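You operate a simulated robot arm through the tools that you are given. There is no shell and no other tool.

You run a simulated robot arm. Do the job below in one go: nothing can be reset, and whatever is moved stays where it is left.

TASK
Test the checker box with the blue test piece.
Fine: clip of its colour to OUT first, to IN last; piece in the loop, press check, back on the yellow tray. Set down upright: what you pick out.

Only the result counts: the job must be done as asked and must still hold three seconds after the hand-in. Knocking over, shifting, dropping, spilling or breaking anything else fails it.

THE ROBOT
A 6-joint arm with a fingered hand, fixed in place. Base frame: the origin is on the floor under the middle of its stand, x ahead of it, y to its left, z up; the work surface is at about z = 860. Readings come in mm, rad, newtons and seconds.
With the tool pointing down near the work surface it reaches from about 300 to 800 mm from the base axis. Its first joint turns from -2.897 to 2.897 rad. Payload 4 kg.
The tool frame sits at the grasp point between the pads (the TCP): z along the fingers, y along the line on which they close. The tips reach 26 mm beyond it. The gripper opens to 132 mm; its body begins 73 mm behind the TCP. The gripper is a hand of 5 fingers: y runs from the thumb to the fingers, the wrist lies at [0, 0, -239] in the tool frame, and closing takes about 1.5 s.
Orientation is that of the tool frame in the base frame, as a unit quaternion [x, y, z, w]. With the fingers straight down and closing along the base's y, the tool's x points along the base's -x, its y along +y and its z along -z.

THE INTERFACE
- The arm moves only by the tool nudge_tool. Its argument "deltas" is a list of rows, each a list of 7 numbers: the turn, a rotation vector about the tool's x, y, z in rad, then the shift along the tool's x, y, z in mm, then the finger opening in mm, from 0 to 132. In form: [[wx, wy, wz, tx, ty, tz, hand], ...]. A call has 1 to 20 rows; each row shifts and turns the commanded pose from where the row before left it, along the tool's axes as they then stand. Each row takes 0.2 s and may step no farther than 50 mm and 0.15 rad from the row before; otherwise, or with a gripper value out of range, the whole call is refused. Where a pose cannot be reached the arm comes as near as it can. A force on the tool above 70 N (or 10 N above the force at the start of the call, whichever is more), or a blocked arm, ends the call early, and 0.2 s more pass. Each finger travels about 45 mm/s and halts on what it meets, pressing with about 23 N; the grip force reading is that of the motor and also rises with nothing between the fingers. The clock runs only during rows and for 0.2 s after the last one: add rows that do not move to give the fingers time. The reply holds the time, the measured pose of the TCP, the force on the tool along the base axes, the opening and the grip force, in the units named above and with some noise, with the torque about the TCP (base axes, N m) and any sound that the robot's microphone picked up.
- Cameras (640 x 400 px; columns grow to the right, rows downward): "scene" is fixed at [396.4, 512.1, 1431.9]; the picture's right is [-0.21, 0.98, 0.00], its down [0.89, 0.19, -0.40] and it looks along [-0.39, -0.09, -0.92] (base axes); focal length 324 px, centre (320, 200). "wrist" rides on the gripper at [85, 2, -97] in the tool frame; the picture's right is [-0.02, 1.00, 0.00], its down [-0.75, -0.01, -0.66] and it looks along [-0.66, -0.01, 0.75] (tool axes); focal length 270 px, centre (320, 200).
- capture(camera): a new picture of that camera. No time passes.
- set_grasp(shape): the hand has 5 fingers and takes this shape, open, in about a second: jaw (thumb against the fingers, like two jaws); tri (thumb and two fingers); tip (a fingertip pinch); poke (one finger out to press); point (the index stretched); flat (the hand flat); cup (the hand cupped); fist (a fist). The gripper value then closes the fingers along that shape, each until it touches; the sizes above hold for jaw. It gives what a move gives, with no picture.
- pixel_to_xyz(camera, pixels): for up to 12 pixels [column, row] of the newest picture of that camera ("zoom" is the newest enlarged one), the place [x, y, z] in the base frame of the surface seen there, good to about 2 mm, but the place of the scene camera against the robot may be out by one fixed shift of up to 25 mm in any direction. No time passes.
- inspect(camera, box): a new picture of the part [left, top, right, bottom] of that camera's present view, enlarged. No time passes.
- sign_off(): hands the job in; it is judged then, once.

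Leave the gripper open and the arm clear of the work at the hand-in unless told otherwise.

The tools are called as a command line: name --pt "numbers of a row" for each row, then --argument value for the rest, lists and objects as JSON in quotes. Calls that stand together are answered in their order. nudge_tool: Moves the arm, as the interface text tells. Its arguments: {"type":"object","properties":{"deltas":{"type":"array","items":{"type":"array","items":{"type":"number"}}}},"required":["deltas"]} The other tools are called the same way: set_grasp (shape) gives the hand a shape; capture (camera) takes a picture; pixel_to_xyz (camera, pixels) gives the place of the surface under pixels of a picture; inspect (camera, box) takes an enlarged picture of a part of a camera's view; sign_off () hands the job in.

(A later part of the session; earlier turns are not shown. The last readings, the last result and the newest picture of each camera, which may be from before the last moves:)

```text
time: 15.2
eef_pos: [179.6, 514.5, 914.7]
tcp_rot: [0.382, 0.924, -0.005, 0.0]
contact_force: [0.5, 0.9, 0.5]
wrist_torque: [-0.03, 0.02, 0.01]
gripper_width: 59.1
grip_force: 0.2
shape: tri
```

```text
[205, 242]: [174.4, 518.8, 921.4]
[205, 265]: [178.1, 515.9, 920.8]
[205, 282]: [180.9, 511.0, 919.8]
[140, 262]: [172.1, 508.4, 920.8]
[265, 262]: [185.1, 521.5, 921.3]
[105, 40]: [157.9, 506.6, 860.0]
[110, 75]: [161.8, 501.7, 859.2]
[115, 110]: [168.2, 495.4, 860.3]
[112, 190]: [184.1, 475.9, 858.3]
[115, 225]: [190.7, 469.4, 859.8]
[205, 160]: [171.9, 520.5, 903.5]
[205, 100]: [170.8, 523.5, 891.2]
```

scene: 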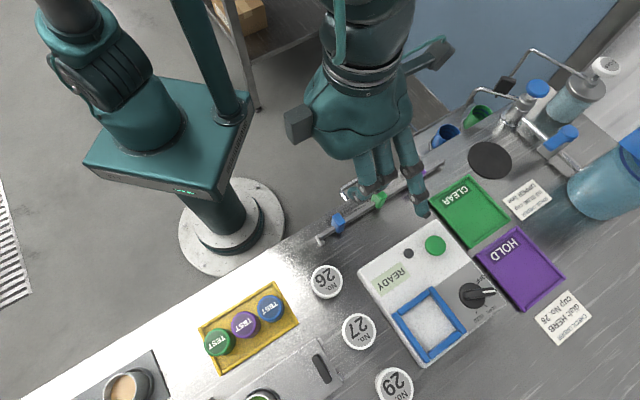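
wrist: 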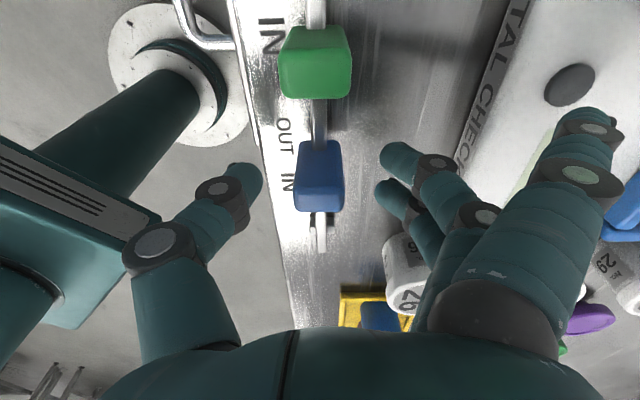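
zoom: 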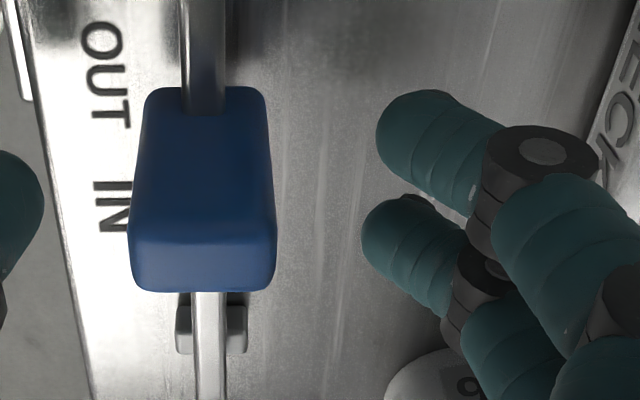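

The clip centre is at u≈238.8 and the OUT label centre at u≈238.5–240. I'll use the untouched green clip, at its own IN, as a reference to check the offset between clip and label.

inspect --camera "wrist" --box '[240, 0, 380, 110]'

pixel_to_xyz --camera "wrist" --pixels '[[315, 68], [315, 82], [315, 96], [285, 82], [347, 82], [271, 20], [271, 35], [271, 50], [320, 172], [320, 209], [300, 190], [341, 190]]'

```text
3.64 times, centred on (310, 55) of wrist
```

zoom: 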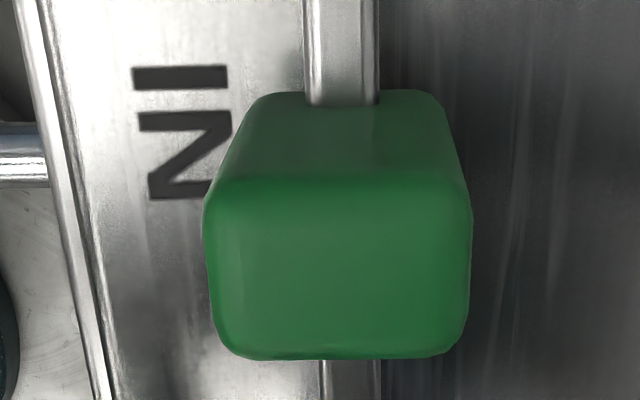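

```text
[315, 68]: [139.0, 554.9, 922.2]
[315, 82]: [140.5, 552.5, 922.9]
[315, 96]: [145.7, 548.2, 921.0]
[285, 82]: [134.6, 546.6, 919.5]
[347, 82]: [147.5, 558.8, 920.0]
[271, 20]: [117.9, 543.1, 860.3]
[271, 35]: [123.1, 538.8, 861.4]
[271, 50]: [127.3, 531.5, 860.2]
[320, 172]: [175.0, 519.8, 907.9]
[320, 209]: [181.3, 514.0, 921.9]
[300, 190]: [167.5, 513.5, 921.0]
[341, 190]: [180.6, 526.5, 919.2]
```

The clip is centred on OUT within about 2 mm. I'll rise straight up, then carry the hand at z≈1030 over to the blue test piece, passing above cup 26.

nudge_tool --pt "0 0 0 0 0 -30 60" --pt "0 0 0 0 0 -42 60" --pt "0 0 0 0 0 -43 70" --pt "0 0 0 -40 11.3 0 75" --pt "0 0 0 -40 11.3 0 75" --pt "0 0 0 -40 11.3 0 75" --pt "0 0 0 -40 11.3 0 75" --pt "0 0 0 -40 11.3 0 75" --pt "0 0 0 0 0 0 75" --pt "0 0 0 0 0 0 75"

capture --camera "wrist"

inspect --camera "wrist" --box '[220, 20, 440, 180]'

capture --camera "scene"

```text
time: 17.4
eef_pos: [360.9, 412.6, 1031.1]
tcp_rot: [0.383, 0.924, -0.007, 0.0]
contact_force: [-0.4, -0.4, -0.1]
wrist_torque: [-0.03, 0.0, -0.02]
gripper_width: 74.3
grip_force: 0.1
shape: tri
```

```text
taken
```

wrist: 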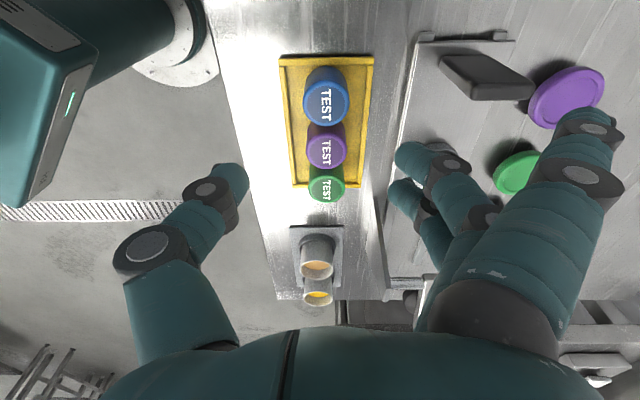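

```text
2.50 times, centred on (330, 100) of wrist
```

zoom: 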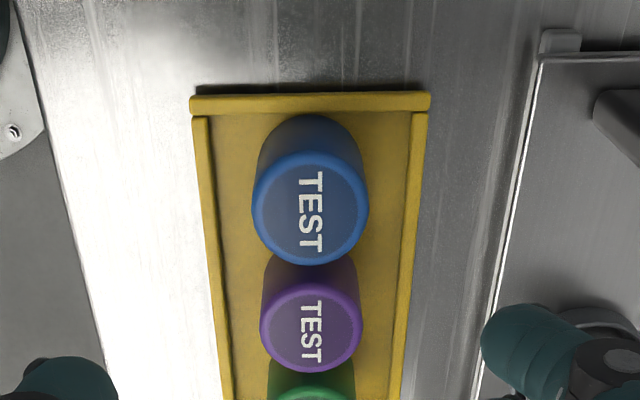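

```text
taken
```

scene: 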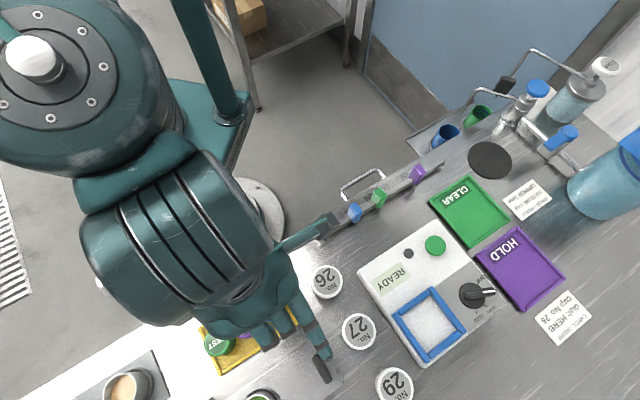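

The blue piece is right below, with its top centre near zoom (310,208). But the black handle near (485,80) stands close to where the splayed finger would come down. I'll measure the handle, the piece and the tray.

pixel_to_xyz --camera "wrist" --pixels '[[445, 58], [485, 66], [528, 84], [485, 92], [440, 40], [500, 35]]'

pixel_to_xyz --camera "zoom" --pixels '[[310, 208], [260, 208], [362, 208], [310, 160], [310, 258], [312, 315], [310, 130], [310, 103], [200, 150], [418, 150], [235, 150], [390, 150]]'

```text
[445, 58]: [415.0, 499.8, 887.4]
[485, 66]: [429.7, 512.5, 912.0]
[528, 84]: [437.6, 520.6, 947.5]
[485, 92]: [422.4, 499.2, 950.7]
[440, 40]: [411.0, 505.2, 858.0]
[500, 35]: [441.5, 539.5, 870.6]
```

```text
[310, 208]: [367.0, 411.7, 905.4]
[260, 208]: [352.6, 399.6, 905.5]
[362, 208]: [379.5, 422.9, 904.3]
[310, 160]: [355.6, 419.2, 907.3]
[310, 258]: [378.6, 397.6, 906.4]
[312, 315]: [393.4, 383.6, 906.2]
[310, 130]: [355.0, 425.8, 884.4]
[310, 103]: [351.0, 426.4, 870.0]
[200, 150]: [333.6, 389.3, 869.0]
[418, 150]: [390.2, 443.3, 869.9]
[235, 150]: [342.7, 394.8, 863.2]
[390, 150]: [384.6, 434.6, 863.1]
```

The handle stands at (415–438, 500–521) with its top at z 950, where the splayed finger would land. I'll turn the hand 0.2 rad so that finger comes down between the handle and cup 27. I'll also centre on the piece at about (366.5, 410.5, top 906) and descend to z≈965 for another look.

nudge_tool --pt "0 0 -0.1 0 0 0 75" --pt "0 0 -0.1 0 0 0 75" --pt "0 0 0 -3 1 22 75" --pt "0 0 0 -3 1 22 75" --pt "0 0 0 0 0 22 75" --pt "0 0 0 0 0 0 75"

capture --camera "wrist"

inspect --camera "wrist" --box '[230, 70, 430, 220]'

inspect --camera "scene" --box '[200, 260, 420, 400]'

```text
time: 18.8
eef_pos: [366.9, 410.6, 965.0]
tcp_rot: [0.29, 0.957, -0.006, -0.001]
contact_force: [0.5, 0.6, -0.1]
wrist_torque: [0.03, -0.01, 0.03]
gripper_width: 74.1
grip_force: 0.1
shape: tri
```

```text
taken
```

wrist: 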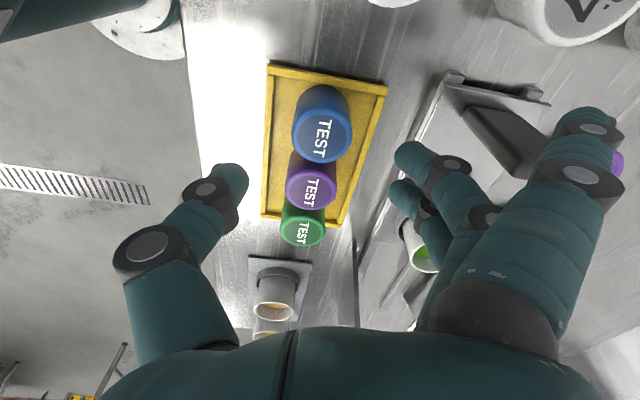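

```text
2.67 times, centred on (330, 145) of wrist
```

zoom: 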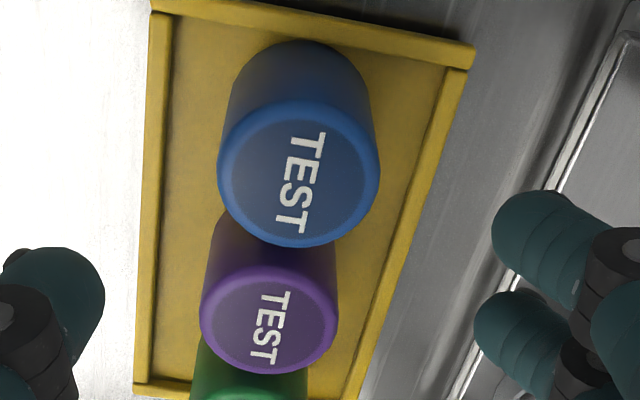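

```text
2.86 times, centred on (310, 330) of scene
```

zoom: 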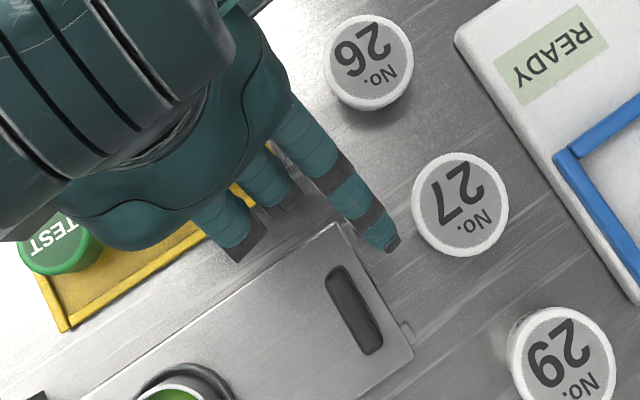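

The splayed tip is now between the handle and cup 27. I'll measure its place, cup 27's edge and the piece centre.

pixel_to_xyz --camera "zoom" --pixels '[[388, 246], [380, 235], [394, 240], [460, 205], [415, 205], [505, 205], [460, 160], [460, 250], [352, 310], [335, 270], [372, 350], [340, 232]]'

pixel_to_xyz --camera "wrist" --pixels '[[322, 138], [296, 138], [349, 138], [322, 112], [322, 158], [325, 90], [340, 138], [305, 138], [460, 78], [470, 105], [520, 170], [545, 130]]'

```text
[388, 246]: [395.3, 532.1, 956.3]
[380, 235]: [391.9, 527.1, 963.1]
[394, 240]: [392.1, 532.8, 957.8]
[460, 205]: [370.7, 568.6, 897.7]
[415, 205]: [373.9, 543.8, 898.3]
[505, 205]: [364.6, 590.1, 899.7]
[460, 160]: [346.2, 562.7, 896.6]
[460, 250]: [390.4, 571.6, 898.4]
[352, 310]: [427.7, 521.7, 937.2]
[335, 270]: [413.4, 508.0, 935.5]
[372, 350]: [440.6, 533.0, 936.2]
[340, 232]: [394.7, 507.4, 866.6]
```

```text
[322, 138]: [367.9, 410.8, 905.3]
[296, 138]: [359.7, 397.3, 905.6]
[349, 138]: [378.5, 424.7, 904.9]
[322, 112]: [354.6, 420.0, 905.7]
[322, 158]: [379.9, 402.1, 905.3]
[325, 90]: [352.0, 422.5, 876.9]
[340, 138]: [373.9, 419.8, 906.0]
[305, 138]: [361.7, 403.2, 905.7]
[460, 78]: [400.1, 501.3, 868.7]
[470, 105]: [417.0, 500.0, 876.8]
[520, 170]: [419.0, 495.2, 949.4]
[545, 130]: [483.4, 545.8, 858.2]
```

The splayed tip clears cup 27 by about 11 mm and the handle by about 17 mm. The piece is centred within 1–2 mm. I'll descend to TCP z≈909, so the tips end about 20 mm above the piece's base.

nudge_tool --pt "0 0 0 0 1 20 75" --pt "0 0 0 0 0 20 75" --pt "0 0 0 0 0 10 75" --pt "0 0 0 0 0 6 75" --pt "0 0 0 0 0 0 75"

capture --camera "wrist"

inspect --camera "scene" --box '[200, 260, 420, 400]'

```text
time: 20.0
eef_pos: [367.6, 410.5, 910.1]
tcp_rot: [0.289, 0.957, -0.006, -0.001]
contact_force: [-0.1, -0.1, 0.0]
wrist_torque: [-0.02, -0.03, -0.02]
gripper_width: 74.1
grip_force: 0.0
shape: tri
```

```text
taken
```

wrist: 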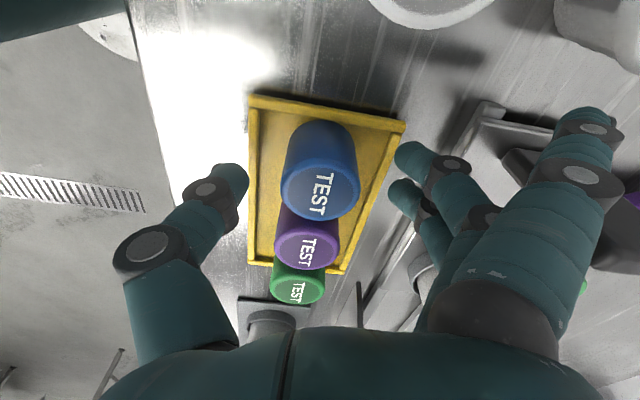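

```text
2.86 times, centred on (310, 330) of scene
```

zoom: 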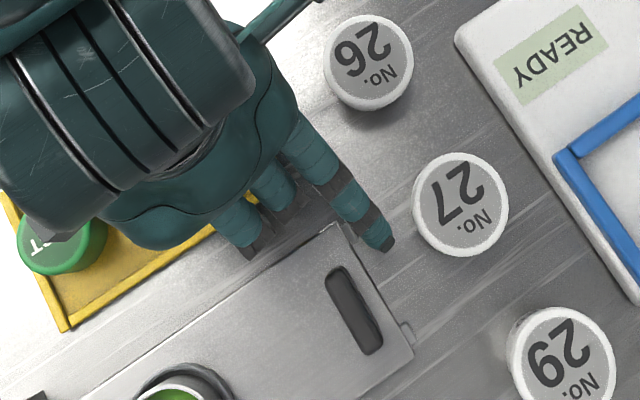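

No contact, and the piece is centred at col 320 between the thumb and fingers. I'll close onto the piece gradually.

nudge_tool --pt "0 0 0 0 0 0 64" --pt "0 0 0 0 0 0 56" --pt "0 0 0 0 0 0 48" --pt "0 0 0 0 0 0 42" --pt "0 0 0 0 0 0 36" --pt "0 0 0 0 0 0 30" --pt "0 0 0 0 0 0 30" --pt "0 0 0 0 0 0 30"

capture --camera "wrist"

```text
time: 21.8
eef_pos: [367.6, 410.6, 909.4]
tcp_rot: [0.288, 0.957, -0.006, -0.001]
contact_force: [-1.1, 0.5, -0.1]
wrist_torque: [-0.04, -0.01, -0.01]
gripper_width: 30.3
grip_force: 22.9
shape: tri
```

```text
taken
```

wrist: 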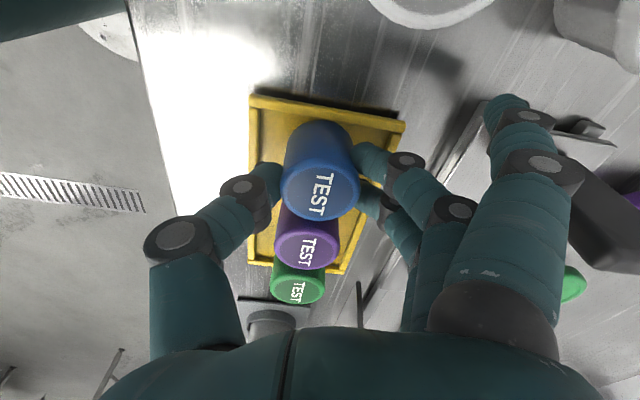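

The grip force reads 22.9. I'll command a smaller opening to make sure the motor really presses, then lift a few mm as a test.

nudge_tool --pt "0 0 0 0 0 0 20" --pt "0 0 0 0 0 0 20" --pt "0 0 0 0 0 0 20" --pt "0 0 0 0 0 -3 20" --pt "0 0 0 0 0 -5 20" --pt "0 0 0 0 0 0 20"

capture --camera "wrist"

inspect --camera "wrist" --box '[220, 90, 420, 310]'

```text
time: 23.2
eef_pos: [368.6, 409.9, 917.3]
tcp_rot: [0.289, 0.957, -0.006, 0.0]
contact_force: [0.6, -0.2, -0.5]
wrist_torque: [-0.05, -0.01, -0.02]
gripper_width: 29.9
grip_force: 22.9
shape: tri
```

```text
taken
```

wrist: 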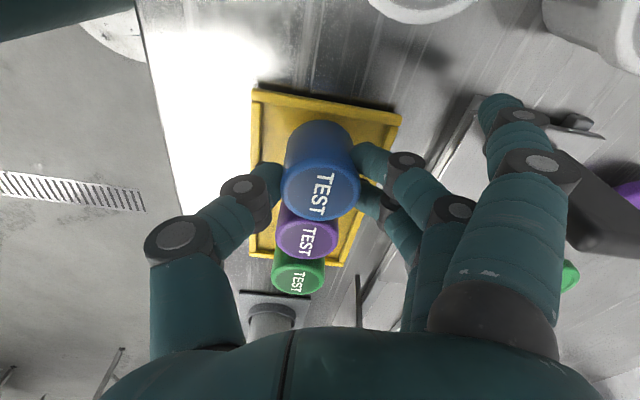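

```text
1.82 times, centred on (320, 200) of wrist
```

zoom: 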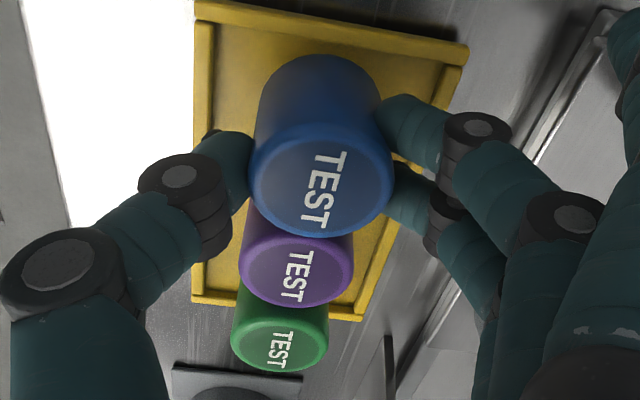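

The piece came up with the hand, still upright. I'll lift to z≈1030 and carry it over cup 27 toward the loop centre, estimated at (335, 660).

nudge_tool --pt "0 0 0 0 0 -20 20" --pt "0 0 0 0 0 -30 20" --pt "0 0 0 0 0 -32 20" --pt "0 0 0 0 0 -32 20" --pt "0 0 0 20.8 23.7 0 20" --pt "0 0 0 20.8 23.7 0 20" --pt "0 0 0 20.8 23.7 0 20" --pt "0 0 0 20.8 23.7 0 20" --pt "0 0 0 20.8 23.7 0 20" --pt "0 0 0 20.8 23.7 0 20" --pt "0 0 0 20.8 23.7 0 20" --pt "0 0 0 20.8 23.7 0 20" --pt "0 0 0 0 0 0 20" --pt "0 0 0 0 0 0 20"

capture --camera "wrist"

capture --camera "scene"

```text
time: 26.2
eef_pos: [333.9, 661.8, 1028.2]
tcp_rot: [0.289, 0.957, -0.005, 0.0]
contact_force: [0.0, 0.2, -0.9]
wrist_torque: [-0.02, 0.02, 0.01]
gripper_width: 29.9
grip_force: 22.5
shape: tri
```

```text
taken
```

wrist: 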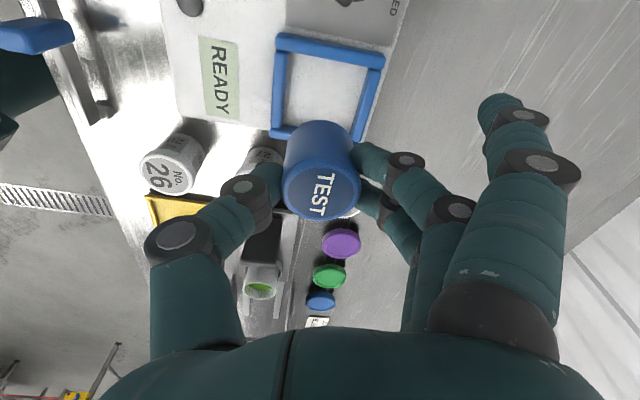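

```text
taken
```

scene: 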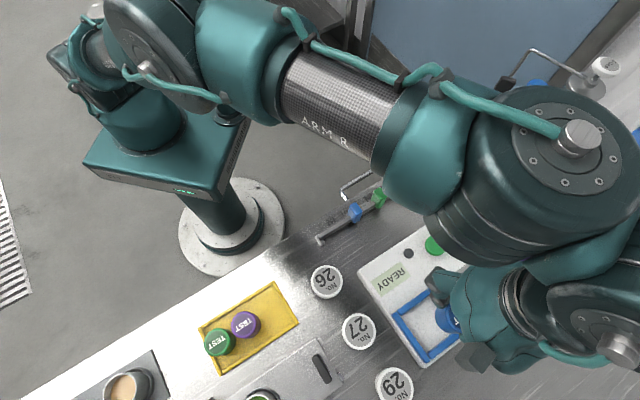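

The piece is held over the box and the loop is in view at about (330,85). I'll zoom in and measure the loop bars and plate.

inspect --camera "wrist" --box '[240, 10, 420, 160]'

pixel_to_xyz --camera "zoom" --pixels '[[153, 70], [420, 125], [145, 300], [375, 300], [155, 180], [405, 200], [280, 85], [190, 120], [360, 150], [175, 270], [270, 180], [340, 250]]'

```text
2.67 times, centred on (330, 85) of wrist
```

zoom: 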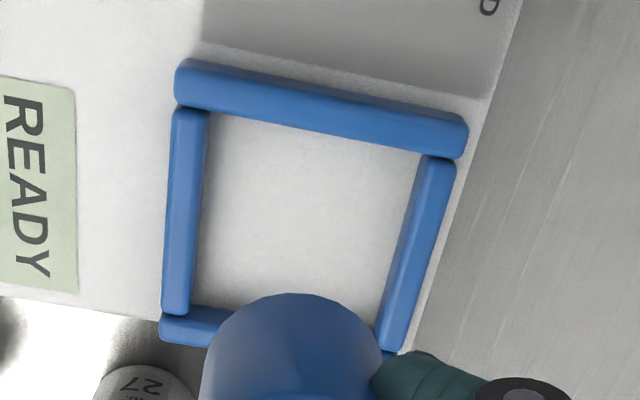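

```text
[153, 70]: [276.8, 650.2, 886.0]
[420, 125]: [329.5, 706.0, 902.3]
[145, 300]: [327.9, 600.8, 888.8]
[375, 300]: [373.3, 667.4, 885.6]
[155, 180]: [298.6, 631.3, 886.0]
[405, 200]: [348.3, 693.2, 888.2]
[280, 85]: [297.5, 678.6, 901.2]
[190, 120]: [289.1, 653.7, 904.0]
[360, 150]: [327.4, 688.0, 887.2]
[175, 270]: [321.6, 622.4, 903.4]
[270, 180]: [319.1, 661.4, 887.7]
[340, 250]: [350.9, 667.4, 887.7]
```

Plate at z≈887.5, bar tops at about 903. I'll sample the centre lines of the four bars to get the loop centre.

pixel_to_xyz --camera "zoom" --pixels '[[205, 85], [320, 105], [445, 133], [190, 130], [184, 210], [178, 295], [435, 180], [418, 250], [396, 335], [190, 328], [215, 300], [385, 290]]'

```text
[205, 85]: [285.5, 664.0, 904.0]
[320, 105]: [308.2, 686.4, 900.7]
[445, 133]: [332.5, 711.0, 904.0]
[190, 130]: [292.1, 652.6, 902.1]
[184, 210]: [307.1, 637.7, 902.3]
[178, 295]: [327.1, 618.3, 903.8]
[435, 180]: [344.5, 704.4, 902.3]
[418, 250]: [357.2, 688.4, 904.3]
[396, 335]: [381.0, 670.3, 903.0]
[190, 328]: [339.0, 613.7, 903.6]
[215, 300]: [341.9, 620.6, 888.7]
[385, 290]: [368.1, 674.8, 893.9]
```

The loop centre works out at (335.2, 661.7), so the piece is already within 1.3 mm. Resting TCP height should be about 934 (fingertips about 4 mm above the bars). I'll descend to about 937 and check.

nudge_tool --pt "0 0 0 -1.1 0.7 25 20" --pt "0 0 0 0 0 25 20" --pt "0 0 0 0 0 20 20" --pt "0 0 0 0 0 12 20" --pt "0 0 0 0 0 6 20" --pt "0 0 0 0 0 3 20" --pt "0 0 0 0 0 0 20"

capture --camera "wrist"

inspect --camera "scene" --box '[360, 220, 520, 370]'

```text
time: 27.8
eef_pos: [334.9, 659.6, 938.5]
tcp_rot: [0.289, 0.957, -0.007, -0.001]
contact_force: [-1.0, 0.6, -0.4]
wrist_torque: [0.0, 0.02, 0.0]
gripper_width: 30.1
grip_force: 22.6
shape: tri
```

```text
taken
```

wrist: 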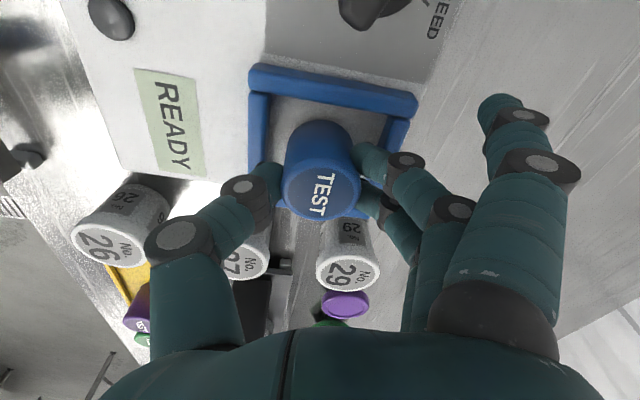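

```text
2.67 times, centred on (440, 295) of scene
```

zoom: 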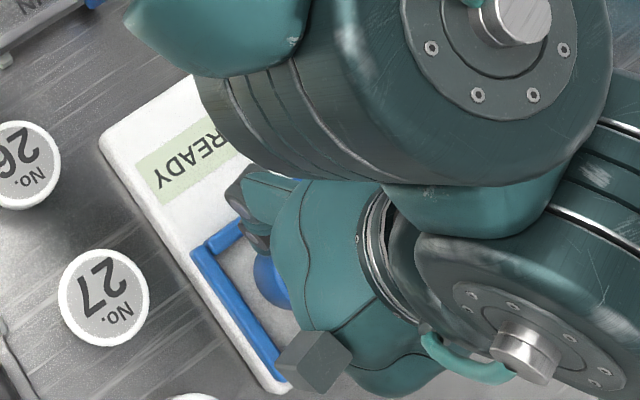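

The piece is inside the loop frame with the fingers above the bars. I'll lower it the last 4–5 mm in small steps and watch for contact.

nudge_tool --pt "0 0 0 0 0 1.5 20" --pt "0 0 0 0 0 1.5 20" --pt "0 0 0 0 0 1 20" --pt "0 0 0 0 0 0 20"

```text
time: 28.8
eef_pos: [335.5, 660.8, 933.5]
tcp_rot: [0.289, 0.957, -0.006, 0.0]
contact_force: [-0.9, -0.5, 1.7]
wrist_torque: [0.04, 0.01, 0.01]
gripper_width: 29.8
grip_force: 23.5
shape: tri
```

The force is about 1.7 N upward, possibly first contact. I'll lower another 1 mm to confirm.

nudge_tool --pt "0 0 0 0 0 0.7 20" --pt "0 0 0 0 0 0.5 20" --pt "0 0 0 0 0 0 20"

capture --camera "wrist"

```text
time: 29.6
eef_pos: [335.4, 660.4, 932.5]
tcp_rot: [0.289, 0.957, -0.005, 0.0]
contact_force: [0.4, 0.7, 8.1]
wrist_torque: [0.07, -0.02, -0.01]
gripper_width: 30.0
grip_force: 22.8
shape: tri
```

```text
taken
```

wrist: 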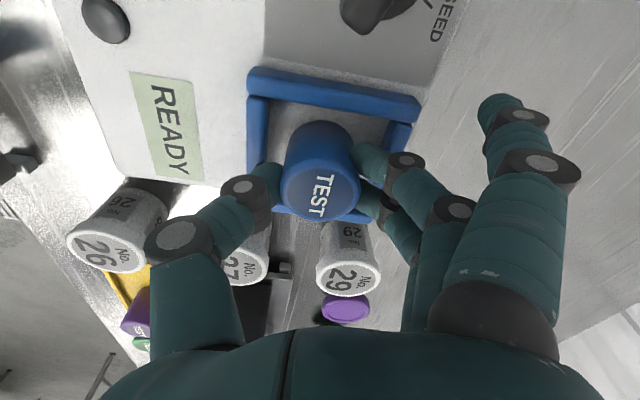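

The piece is firmly on the plate (8 N). I'll ease off about 0.8 mm and open slowly.

nudge_tool --pt "0 0 0 0 0 -0.8 20" --pt "0 0 0 0 0 0 26" --pt "0 0 0 0 0 0 34" --pt "0 0 0 0 0 0 42" --pt "0 0 0 0 0 0 52" --pt "0 0 0 0 0 0 64" --pt "0 0 0 0 0 0 76" --pt "0 0 0 0 0 0 76"

capture --camera "wrist"

```text
time: 31.4
eef_pos: [336.0, 659.8, 932.8]
tcp_rot: [0.289, 0.957, -0.006, 0.0]
contact_force: [0.3, 0.8, 0.1]
wrist_torque: [-0.03, -0.01, 0.01]
gripper_width: 75.1
grip_force: 0.0
shape: tri
```

```text
taken
```

wrist: 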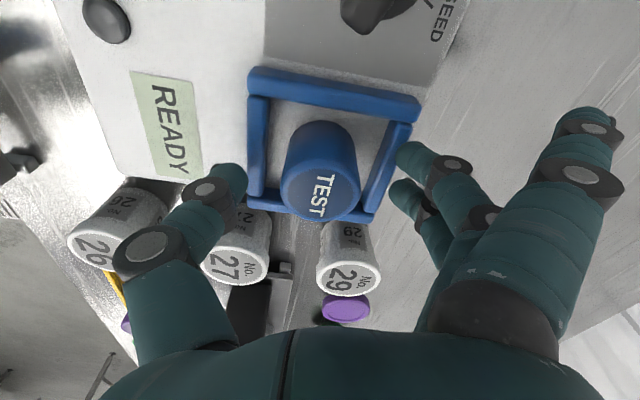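

The piece stands freely inside the loop. I'll rise straight up 100 mm, then set the hand to "poke" in clear air and look at it.

nudge_tool --pt "0 0 0 0 0 -20 76" --pt "0 0 0 0 0 -40 76" --pt "0 0 0 0 0 -45 76" --pt "0 0 0 0 0 0 76"

set_grasp --shape "poke"

capture --camera "wrist"

capture --camera "scene"

```text
time: 32.4
eef_pos: [334.5, 661.2, 1038.5]
tcp_rot: [0.289, 0.957, -0.006, -0.001]
contact_force: [0.1, 0.0, 0.4]
wrist_torque: [-0.04, -0.02, 0.02]
gripper_width: 75.3
grip_force: 0.0
shape: tri
```

```text
time: 33.3
eef_pos: [334.8, 661.8, 1038.4]
tcp_rot: [0.289, 0.957, -0.006, -0.002]
contact_force: [0.7, -0.4, -0.4]
wrist_torque: [0.01, 0.01, 0.0]
gripper_width: 0.0
grip_force: 0.1
shape: poke
```

```text
taken
```

wrist: 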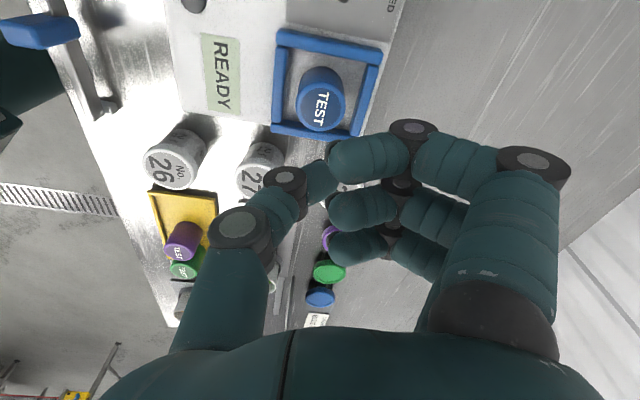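

```text
taken
```

scene: 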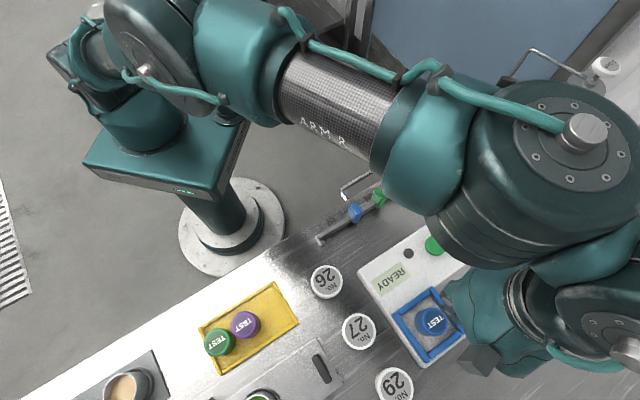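

The curled fingers hide the poking one from the wrist camera. I'll zoom in both views to find it.

inspect --camera "wrist" --box '[260, 110, 480, 340]'

inspect --camera "scene" --box '[400, 240, 560, 390]'

```text
1.74 times, centred on (370, 225) of wrist
```

zoom: 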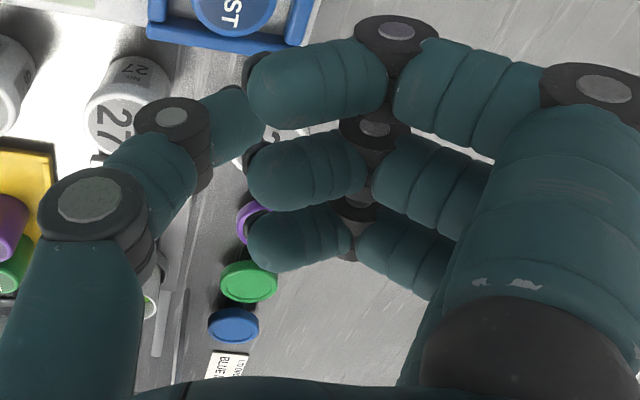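

```text
2.67 times, centred on (480, 315) of scene
```

zoom: 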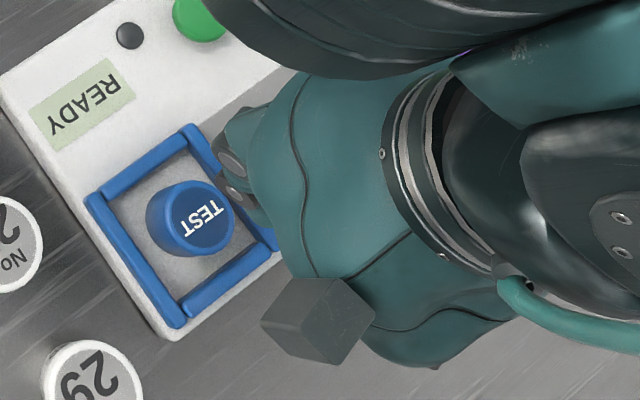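

No extended finger is visible from here. I'll try "point" in the same clear air and compare.

set_grasp --shape "point"

capture --camera "wrist"

inspect --camera "scene" --box '[400, 240, 560, 390]'

```text
time: 34.2
eef_pos: [334.2, 662.0, 1037.5]
tcp_rot: [0.289, 0.957, -0.006, 0.0]
contact_force: [-0.2, 0.5, -0.9]
wrist_torque: [0.0, -0.01, -0.02]
gripper_width: 126.2
grip_force: 0.0
shape: point
```

```text
taken
```

wrist: 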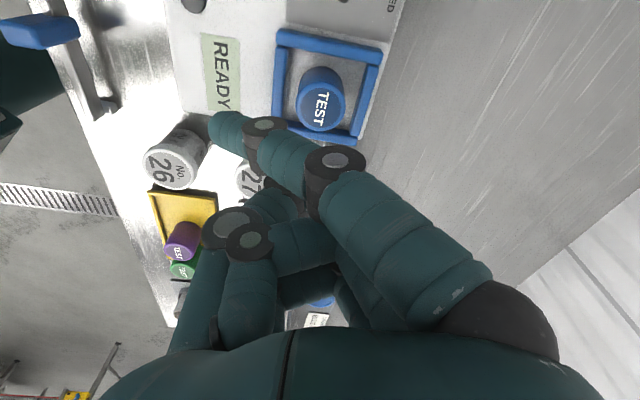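

```text
2.67 times, centred on (480, 315) of scene
```

zoom: 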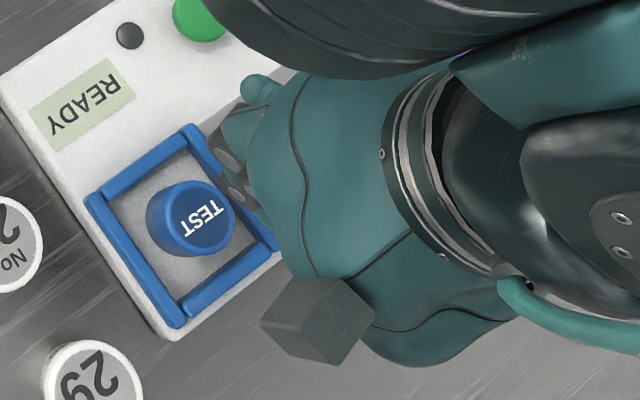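

In "point" the index finger stretches out and the rest curl away. Its tip is near (222,122). I'll get its place relative to the TCP.

pixel_to_xyz --camera "wrist" --pixels '[[215, 122], [222, 120], [230, 130], [222, 140], [240, 125], [262, 125], [330, 160], [235, 215], [250, 240]]'

inspect --camera "wrist" --box '[190, 80, 390, 220]'

```text
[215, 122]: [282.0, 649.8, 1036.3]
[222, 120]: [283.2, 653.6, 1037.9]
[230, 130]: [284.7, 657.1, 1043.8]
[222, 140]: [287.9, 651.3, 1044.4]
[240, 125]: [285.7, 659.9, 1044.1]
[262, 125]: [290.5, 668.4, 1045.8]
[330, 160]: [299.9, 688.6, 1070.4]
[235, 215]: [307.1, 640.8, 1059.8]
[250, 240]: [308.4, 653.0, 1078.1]
```

```text
2.86 times, centred on (290, 150) of wrist
```

zoom: 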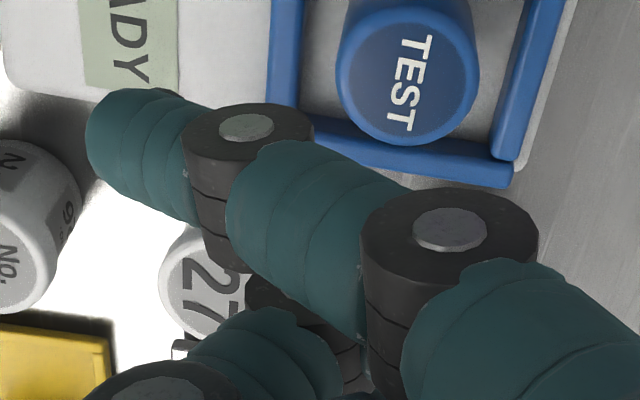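

The pointing tip is slanted and offset, which makes it awkward. A closed "tri" gives a fingertip cluster right at the TCP. I'll set tri and close it to 0 here in clear air to check its shape.

set_grasp --shape "tri"

nudge_tool --pt "0 0 0 0 0 0 80" --pt "0 0 0 0 0 0 40" --pt "0 0 0 0 0 0 10" --pt "0 0 0 0 0 0 0" --pt "0 0 0 0 0 0 0" --pt "0 0 0 0 0 0 0" --pt "0 0 0 0 0 0 0" --pt "0 0 0 0 0 0 0"

capture --camera "wrist"

inspect --camera "wrist" --box '[220, 100, 460, 260]'

```text
time: 35.1
eef_pos: [335.1, 663.4, 1036.6]
tcp_rot: [0.288, 0.958, -0.007, -0.001]
contact_force: [0.2, -0.6, -0.9]
wrist_torque: [-0.02, 0.01, 0.04]
gripper_width: 131.8
grip_force: 0.1
shape: tri
```

```text
time: 36.9
eef_pos: [334.0, 662.7, 1037.2]
tcp_rot: [0.29, 0.957, -0.007, 0.0]
contact_force: [-0.1, -0.3, 0.1]
wrist_torque: [0.03, 0.01, -0.01]
gripper_width: 0.0
grip_force: 6.8
shape: tri
```

```text
taken
```

wrist: 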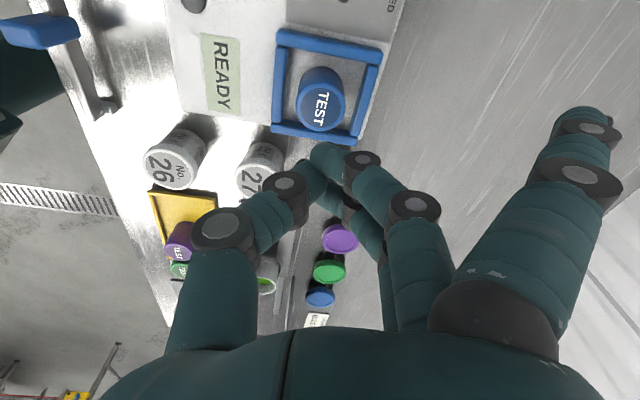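

```text
2.50 times, centred on (340, 180) of wrist
```

zoom: 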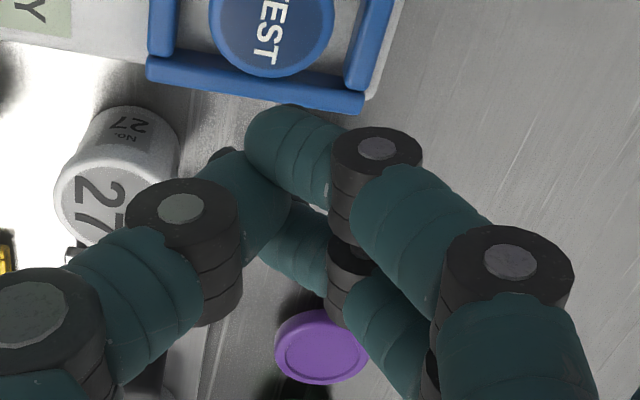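

With tri closed, the three tips meet at the TCP and the splayed finger stays high and out of the way. That's a good presser. I'll move at this height over the green check button near (206, 659.5), keeping the hand closed.

nudge_tool --pt "0 0 0 26.2 -18.35 0 0" --pt "0 0 0 26.2 -18.35 0 0" --pt "0 0 0 26.2 -18.35 0 0" --pt "0 0 0 26.2 -18.35 0 0" --pt "0 0 0 0 0 20 0" --pt "0 0 0 0 0 20 0" --pt "0 0 0 0 0 0 0"

capture --camera "wrist"

inspect --camera "wrist" --box '[230, 60, 450, 220]'

inspect --camera "scene" --box '[340, 180, 540, 370]'

```text
time: 38.5
eef_pos: [206.6, 658.1, 998.0]
tcp_rot: [0.289, 0.957, -0.008, 0.0]
contact_force: [-0.8, -0.2, 0.6]
wrist_torque: [0.01, -0.03, 0.01]
gripper_width: 0.0
grip_force: 22.6
shape: tri
```

```text
taken
```

wrist: 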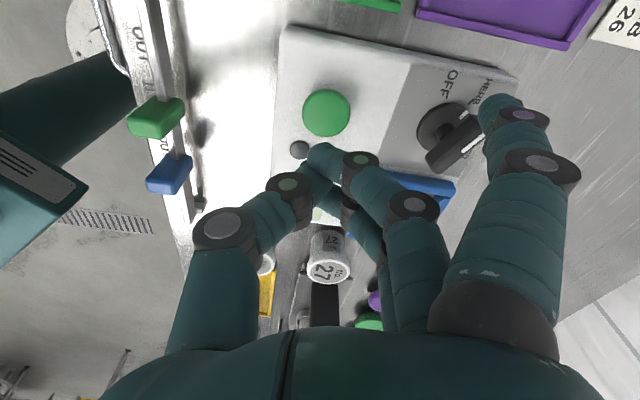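

```text
2.50 times, centred on (340, 140) of wrist
```

zoom: 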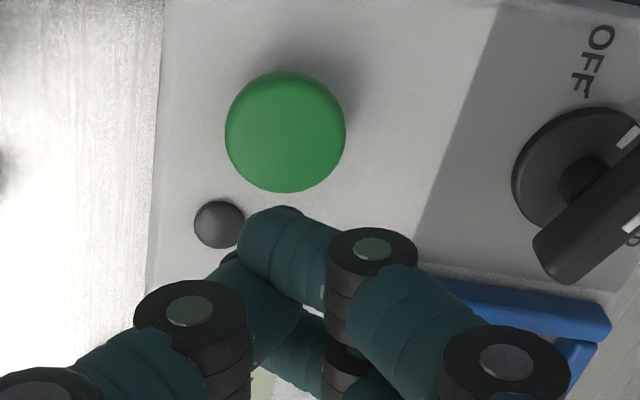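

```text
2.11 times, centred on (440, 275) of scene
```

zoom: 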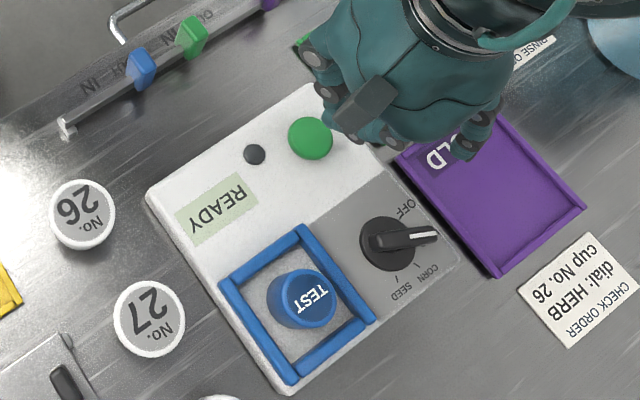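

The button is below at about zoom (285,132). The splayed finger has crept inward because the tips press on each other, so I'll use a 6 mm opening to relax it. First I'll measure the button, the knob and the splayed tip.

pixel_to_xyz --camera "zoom" --pixels '[[285, 130], [235, 130], [335, 130], [285, 85], [285, 175], [220, 222], [590, 155], [560, 270], [625, 140], [280, 225], [240, 270], [290, 330]]'

nudge_tool --pt "0 0 0 0 0 0 6" --pt "0 0 0 0 0 0 6" --pt "0 0 0 0 0 0 6"

capture --camera "wrist"

```text
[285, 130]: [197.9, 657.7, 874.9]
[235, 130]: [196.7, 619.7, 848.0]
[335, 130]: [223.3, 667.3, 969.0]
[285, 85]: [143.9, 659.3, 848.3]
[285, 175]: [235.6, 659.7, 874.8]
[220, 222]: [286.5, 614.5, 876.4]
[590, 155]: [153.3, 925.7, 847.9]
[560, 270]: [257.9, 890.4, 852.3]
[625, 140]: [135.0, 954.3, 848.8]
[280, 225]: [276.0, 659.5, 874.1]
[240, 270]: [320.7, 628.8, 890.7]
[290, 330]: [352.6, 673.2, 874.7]
```

```text
time: 39.3
eef_pos: [207.0, 658.4, 998.4]
tcp_rot: [0.289, 0.957, -0.007, 0.001]
contact_force: [-0.4, 0.2, -0.6]
wrist_torque: [0.01, -0.01, 0.0]
gripper_width: 5.8
grip_force: 0.0
shape: tri
```

```text
taken
```

wrist: 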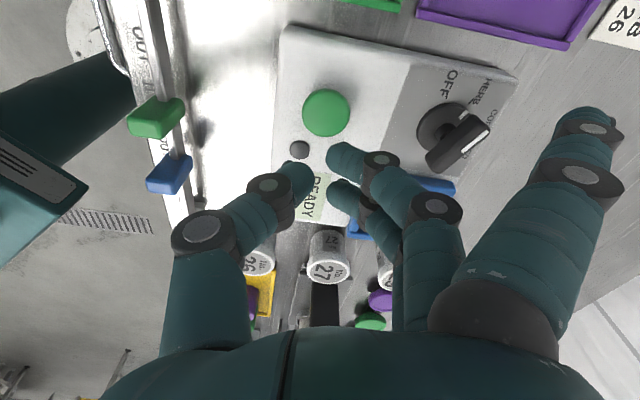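

Those readings came from the scene zoom, so I'll discard them. The splayed finger is back out. Now I'll measure the button and knob in this wrist picture.

pixel_to_xyz --camera "wrist" --pixels '[[326, 113], [307, 113], [346, 113], [326, 94], [326, 132], [299, 149], [445, 125], [435, 165], [480, 130], [455, 150], [590, 115], [400, 100]]'

```text
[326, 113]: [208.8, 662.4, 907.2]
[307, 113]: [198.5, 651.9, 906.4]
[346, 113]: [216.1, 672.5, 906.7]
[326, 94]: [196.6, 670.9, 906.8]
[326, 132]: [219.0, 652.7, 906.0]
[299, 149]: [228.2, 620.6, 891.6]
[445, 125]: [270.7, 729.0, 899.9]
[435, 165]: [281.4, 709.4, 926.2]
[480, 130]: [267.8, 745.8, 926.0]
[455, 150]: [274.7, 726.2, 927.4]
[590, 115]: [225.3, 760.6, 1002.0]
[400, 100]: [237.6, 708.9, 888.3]
```

The button centre is (207.8, 662.0) with its top at z 906.5, and the knob is well clear. I'll centre on the button and descend to TCP z≈940 first.

nudge_tool --pt "0 0 0 1.3 3.4 20 6" --pt "0 0 0 0 0 20 6" --pt "0 0 0 0 0 12 6" --pt "0 0 0 0 0 6 6" --pt "0 0 0 0 0 0 6"

capture --camera "wrist"

inspect --camera "scene" --box '[340, 180, 540, 370]'

```text
time: 40.5
eef_pos: [208.7, 660.9, 940.8]
tcp_rot: [0.288, 0.958, -0.006, -0.001]
contact_force: [1.1, 0.4, 0.0]
wrist_torque: [0.01, -0.02, -0.03]
gripper_width: 5.3
grip_force: 0.0
shape: tri
```

```text
taken
```

wrist: 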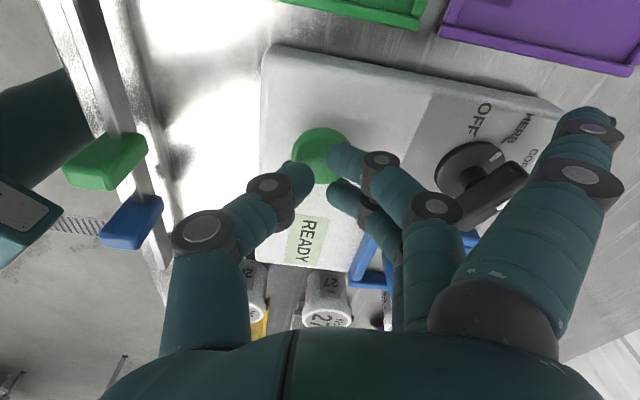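

```text
2.11 times, centred on (440, 275) of scene
```

zoom: 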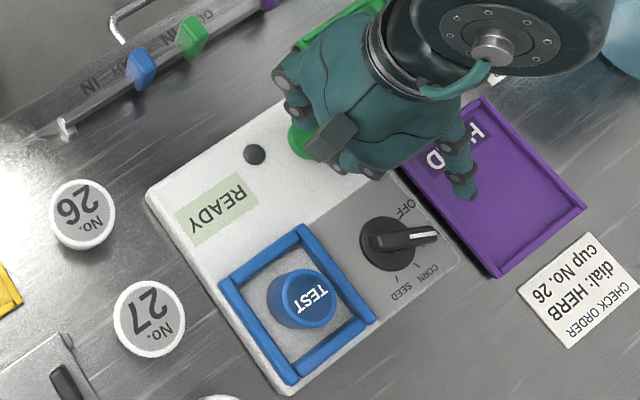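

The button is just below the tips at (323,155). I'll descend in small steps to press it: first about 8 mm to reach contact, then check.

nudge_tool --pt "0 0 0 0 0 3 6" --pt "0 0 0 0 0 2 6" --pt "0 0 0 0 0 1.5 6" --pt "0 0 0 0 0 1.5 6" --pt "0 0 0 0 0 0 6"

```text
time: 41.7
eef_pos: [208.6, 661.0, 931.8]
tcp_rot: [0.288, 0.958, -0.006, -0.001]
contact_force: [1.3, -0.1, 0.5]
wrist_torque: [0.0, -0.01, 0.0]
gripper_width: 6.0
grip_force: 0.2
shape: tri
```

No contact yet at z 931.8. I'll continue down in 1 mm steps.

nudge_tool --pt "0 0 0 0 0 1 6" --pt "0 0 0 0 0 1 6" --pt "0 0 0 0 0 1 6" --pt "0 0 0 0 0 0 6"

```text
time: 42.7
eef_pos: [208.7, 661.7, 930.1]
tcp_rot: [0.289, 0.957, -0.006, 0.0]
contact_force: [0.2, 0.2, 2.5]
wrist_torque: [0.04, -0.03, 0.0]
gripper_width: 5.7
grip_force: 0.1
shape: tri
heard: click
```

A click was heard. I'll look at the display and LED before doing anything more.

inspect --camera "scene" --box '[340, 200, 500, 330]'

capture --camera "wrist"

```text
3.08 times, centred on (420, 265) of scene
```

zoom: 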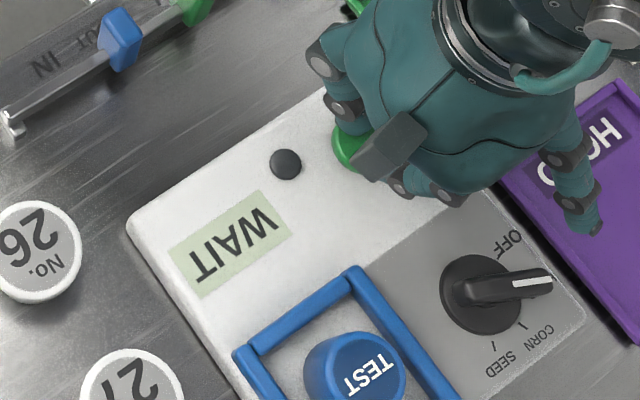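

```text
taken
```

wrist: 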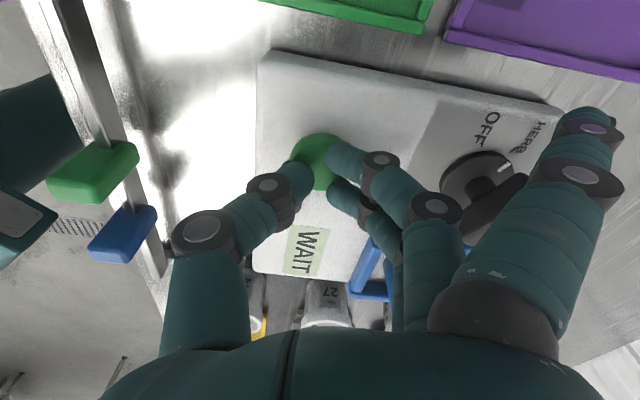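

The display now reads WAIT, so the check is running. I'll lift off the button and wait for the result.

nudge_tool --pt "0 0 0 0 0 -5 6" --pt "0 0 0 0 0 -15 6" --pt "0 0 0 0 0 -30 6" --pt "0 0 0 0 0 -30 20" --pt "0 0 0 0 0 -25 40" --pt "0 0 0 0 0 0 60" --pt "0 0 0 0 0 0 75" --pt "0 0 0 0 0 0 75"

inspect --camera "scene" --box '[340, 200, 500, 330]'

```text
time: 44.5
eef_pos: [206.9, 661.8, 1034.8]
tcp_rot: [0.289, 0.957, -0.006, 0.0]
contact_force: [0.8, 0.0, -0.2]
wrist_torque: [-0.01, 0.03, 0.01]
gripper_width: 74.0
grip_force: 0.1
shape: tri
```

```text
3.08 times, centred on (420, 265) of scene
```

zoom: 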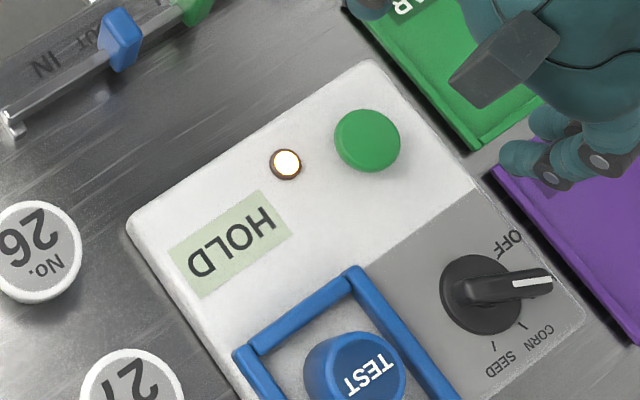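

The result is HOLD with the lamp lit: the checker detected the test piece. Now I'll fetch the piece and move back above the loop at this height, opening 75.

nudge_tool --pt "0 0 0 -27 17.5 0 75" --pt "0 0 0 -27 17.5 0 75" --pt "0 0 0 -27 17.5 0 75" --pt "0 0 0 -26.8 17.5 0 75" --pt "0 0 0 0 0 22 75" --pt "0 0 0 0 0 22 75" --pt "0 0 0 0 0 0 75"

capture --camera "wrist"

inspect --camera "wrist" --box '[220, 60, 440, 220]'

```text
time: 46.1
eef_pos: [338.2, 658.9, 989.1]
tcp_rot: [0.289, 0.957, -0.007, 0.0]
contact_force: [-0.1, -0.2, 0.1]
wrist_torque: [0.01, 0.01, -0.02]
gripper_width: 74.0
grip_force: 0.0
shape: tri
```

```text
taken
```

wrist: 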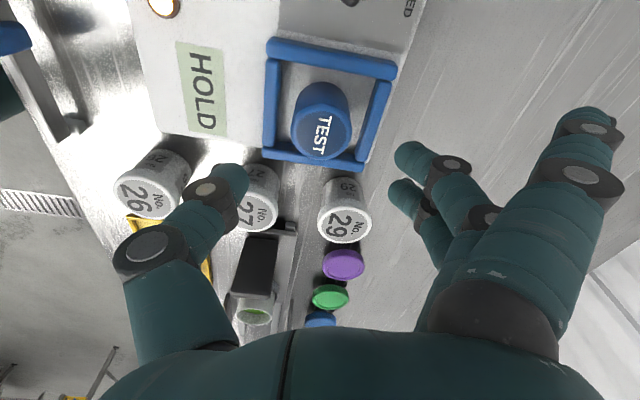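

```text
2.50 times, centred on (330, 140) of wrist
```

zoom: 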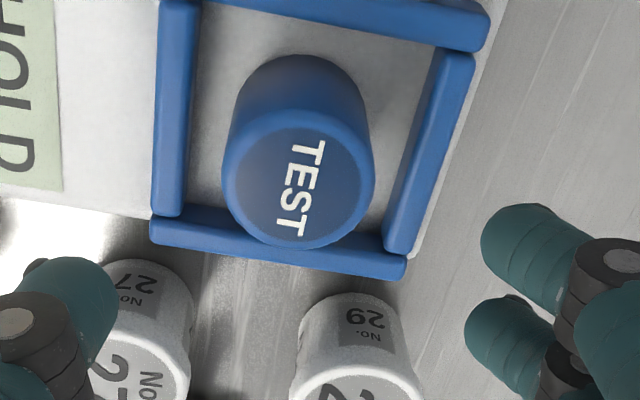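

The piece stands upright in the loop. I'll measure its top centre from this zoom.

pixel_to_xyz --camera "zoom" --pixels '[[299, 180], [232, 180], [366, 180], [299, 120], [299, 240], [250, 140], [345, 225], [250, 220], [345, 140]]'

```text
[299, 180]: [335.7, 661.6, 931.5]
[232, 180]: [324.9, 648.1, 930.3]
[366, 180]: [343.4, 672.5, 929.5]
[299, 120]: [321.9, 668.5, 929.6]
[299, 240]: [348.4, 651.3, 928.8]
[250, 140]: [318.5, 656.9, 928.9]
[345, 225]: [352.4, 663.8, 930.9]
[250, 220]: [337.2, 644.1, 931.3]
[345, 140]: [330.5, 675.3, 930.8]
```

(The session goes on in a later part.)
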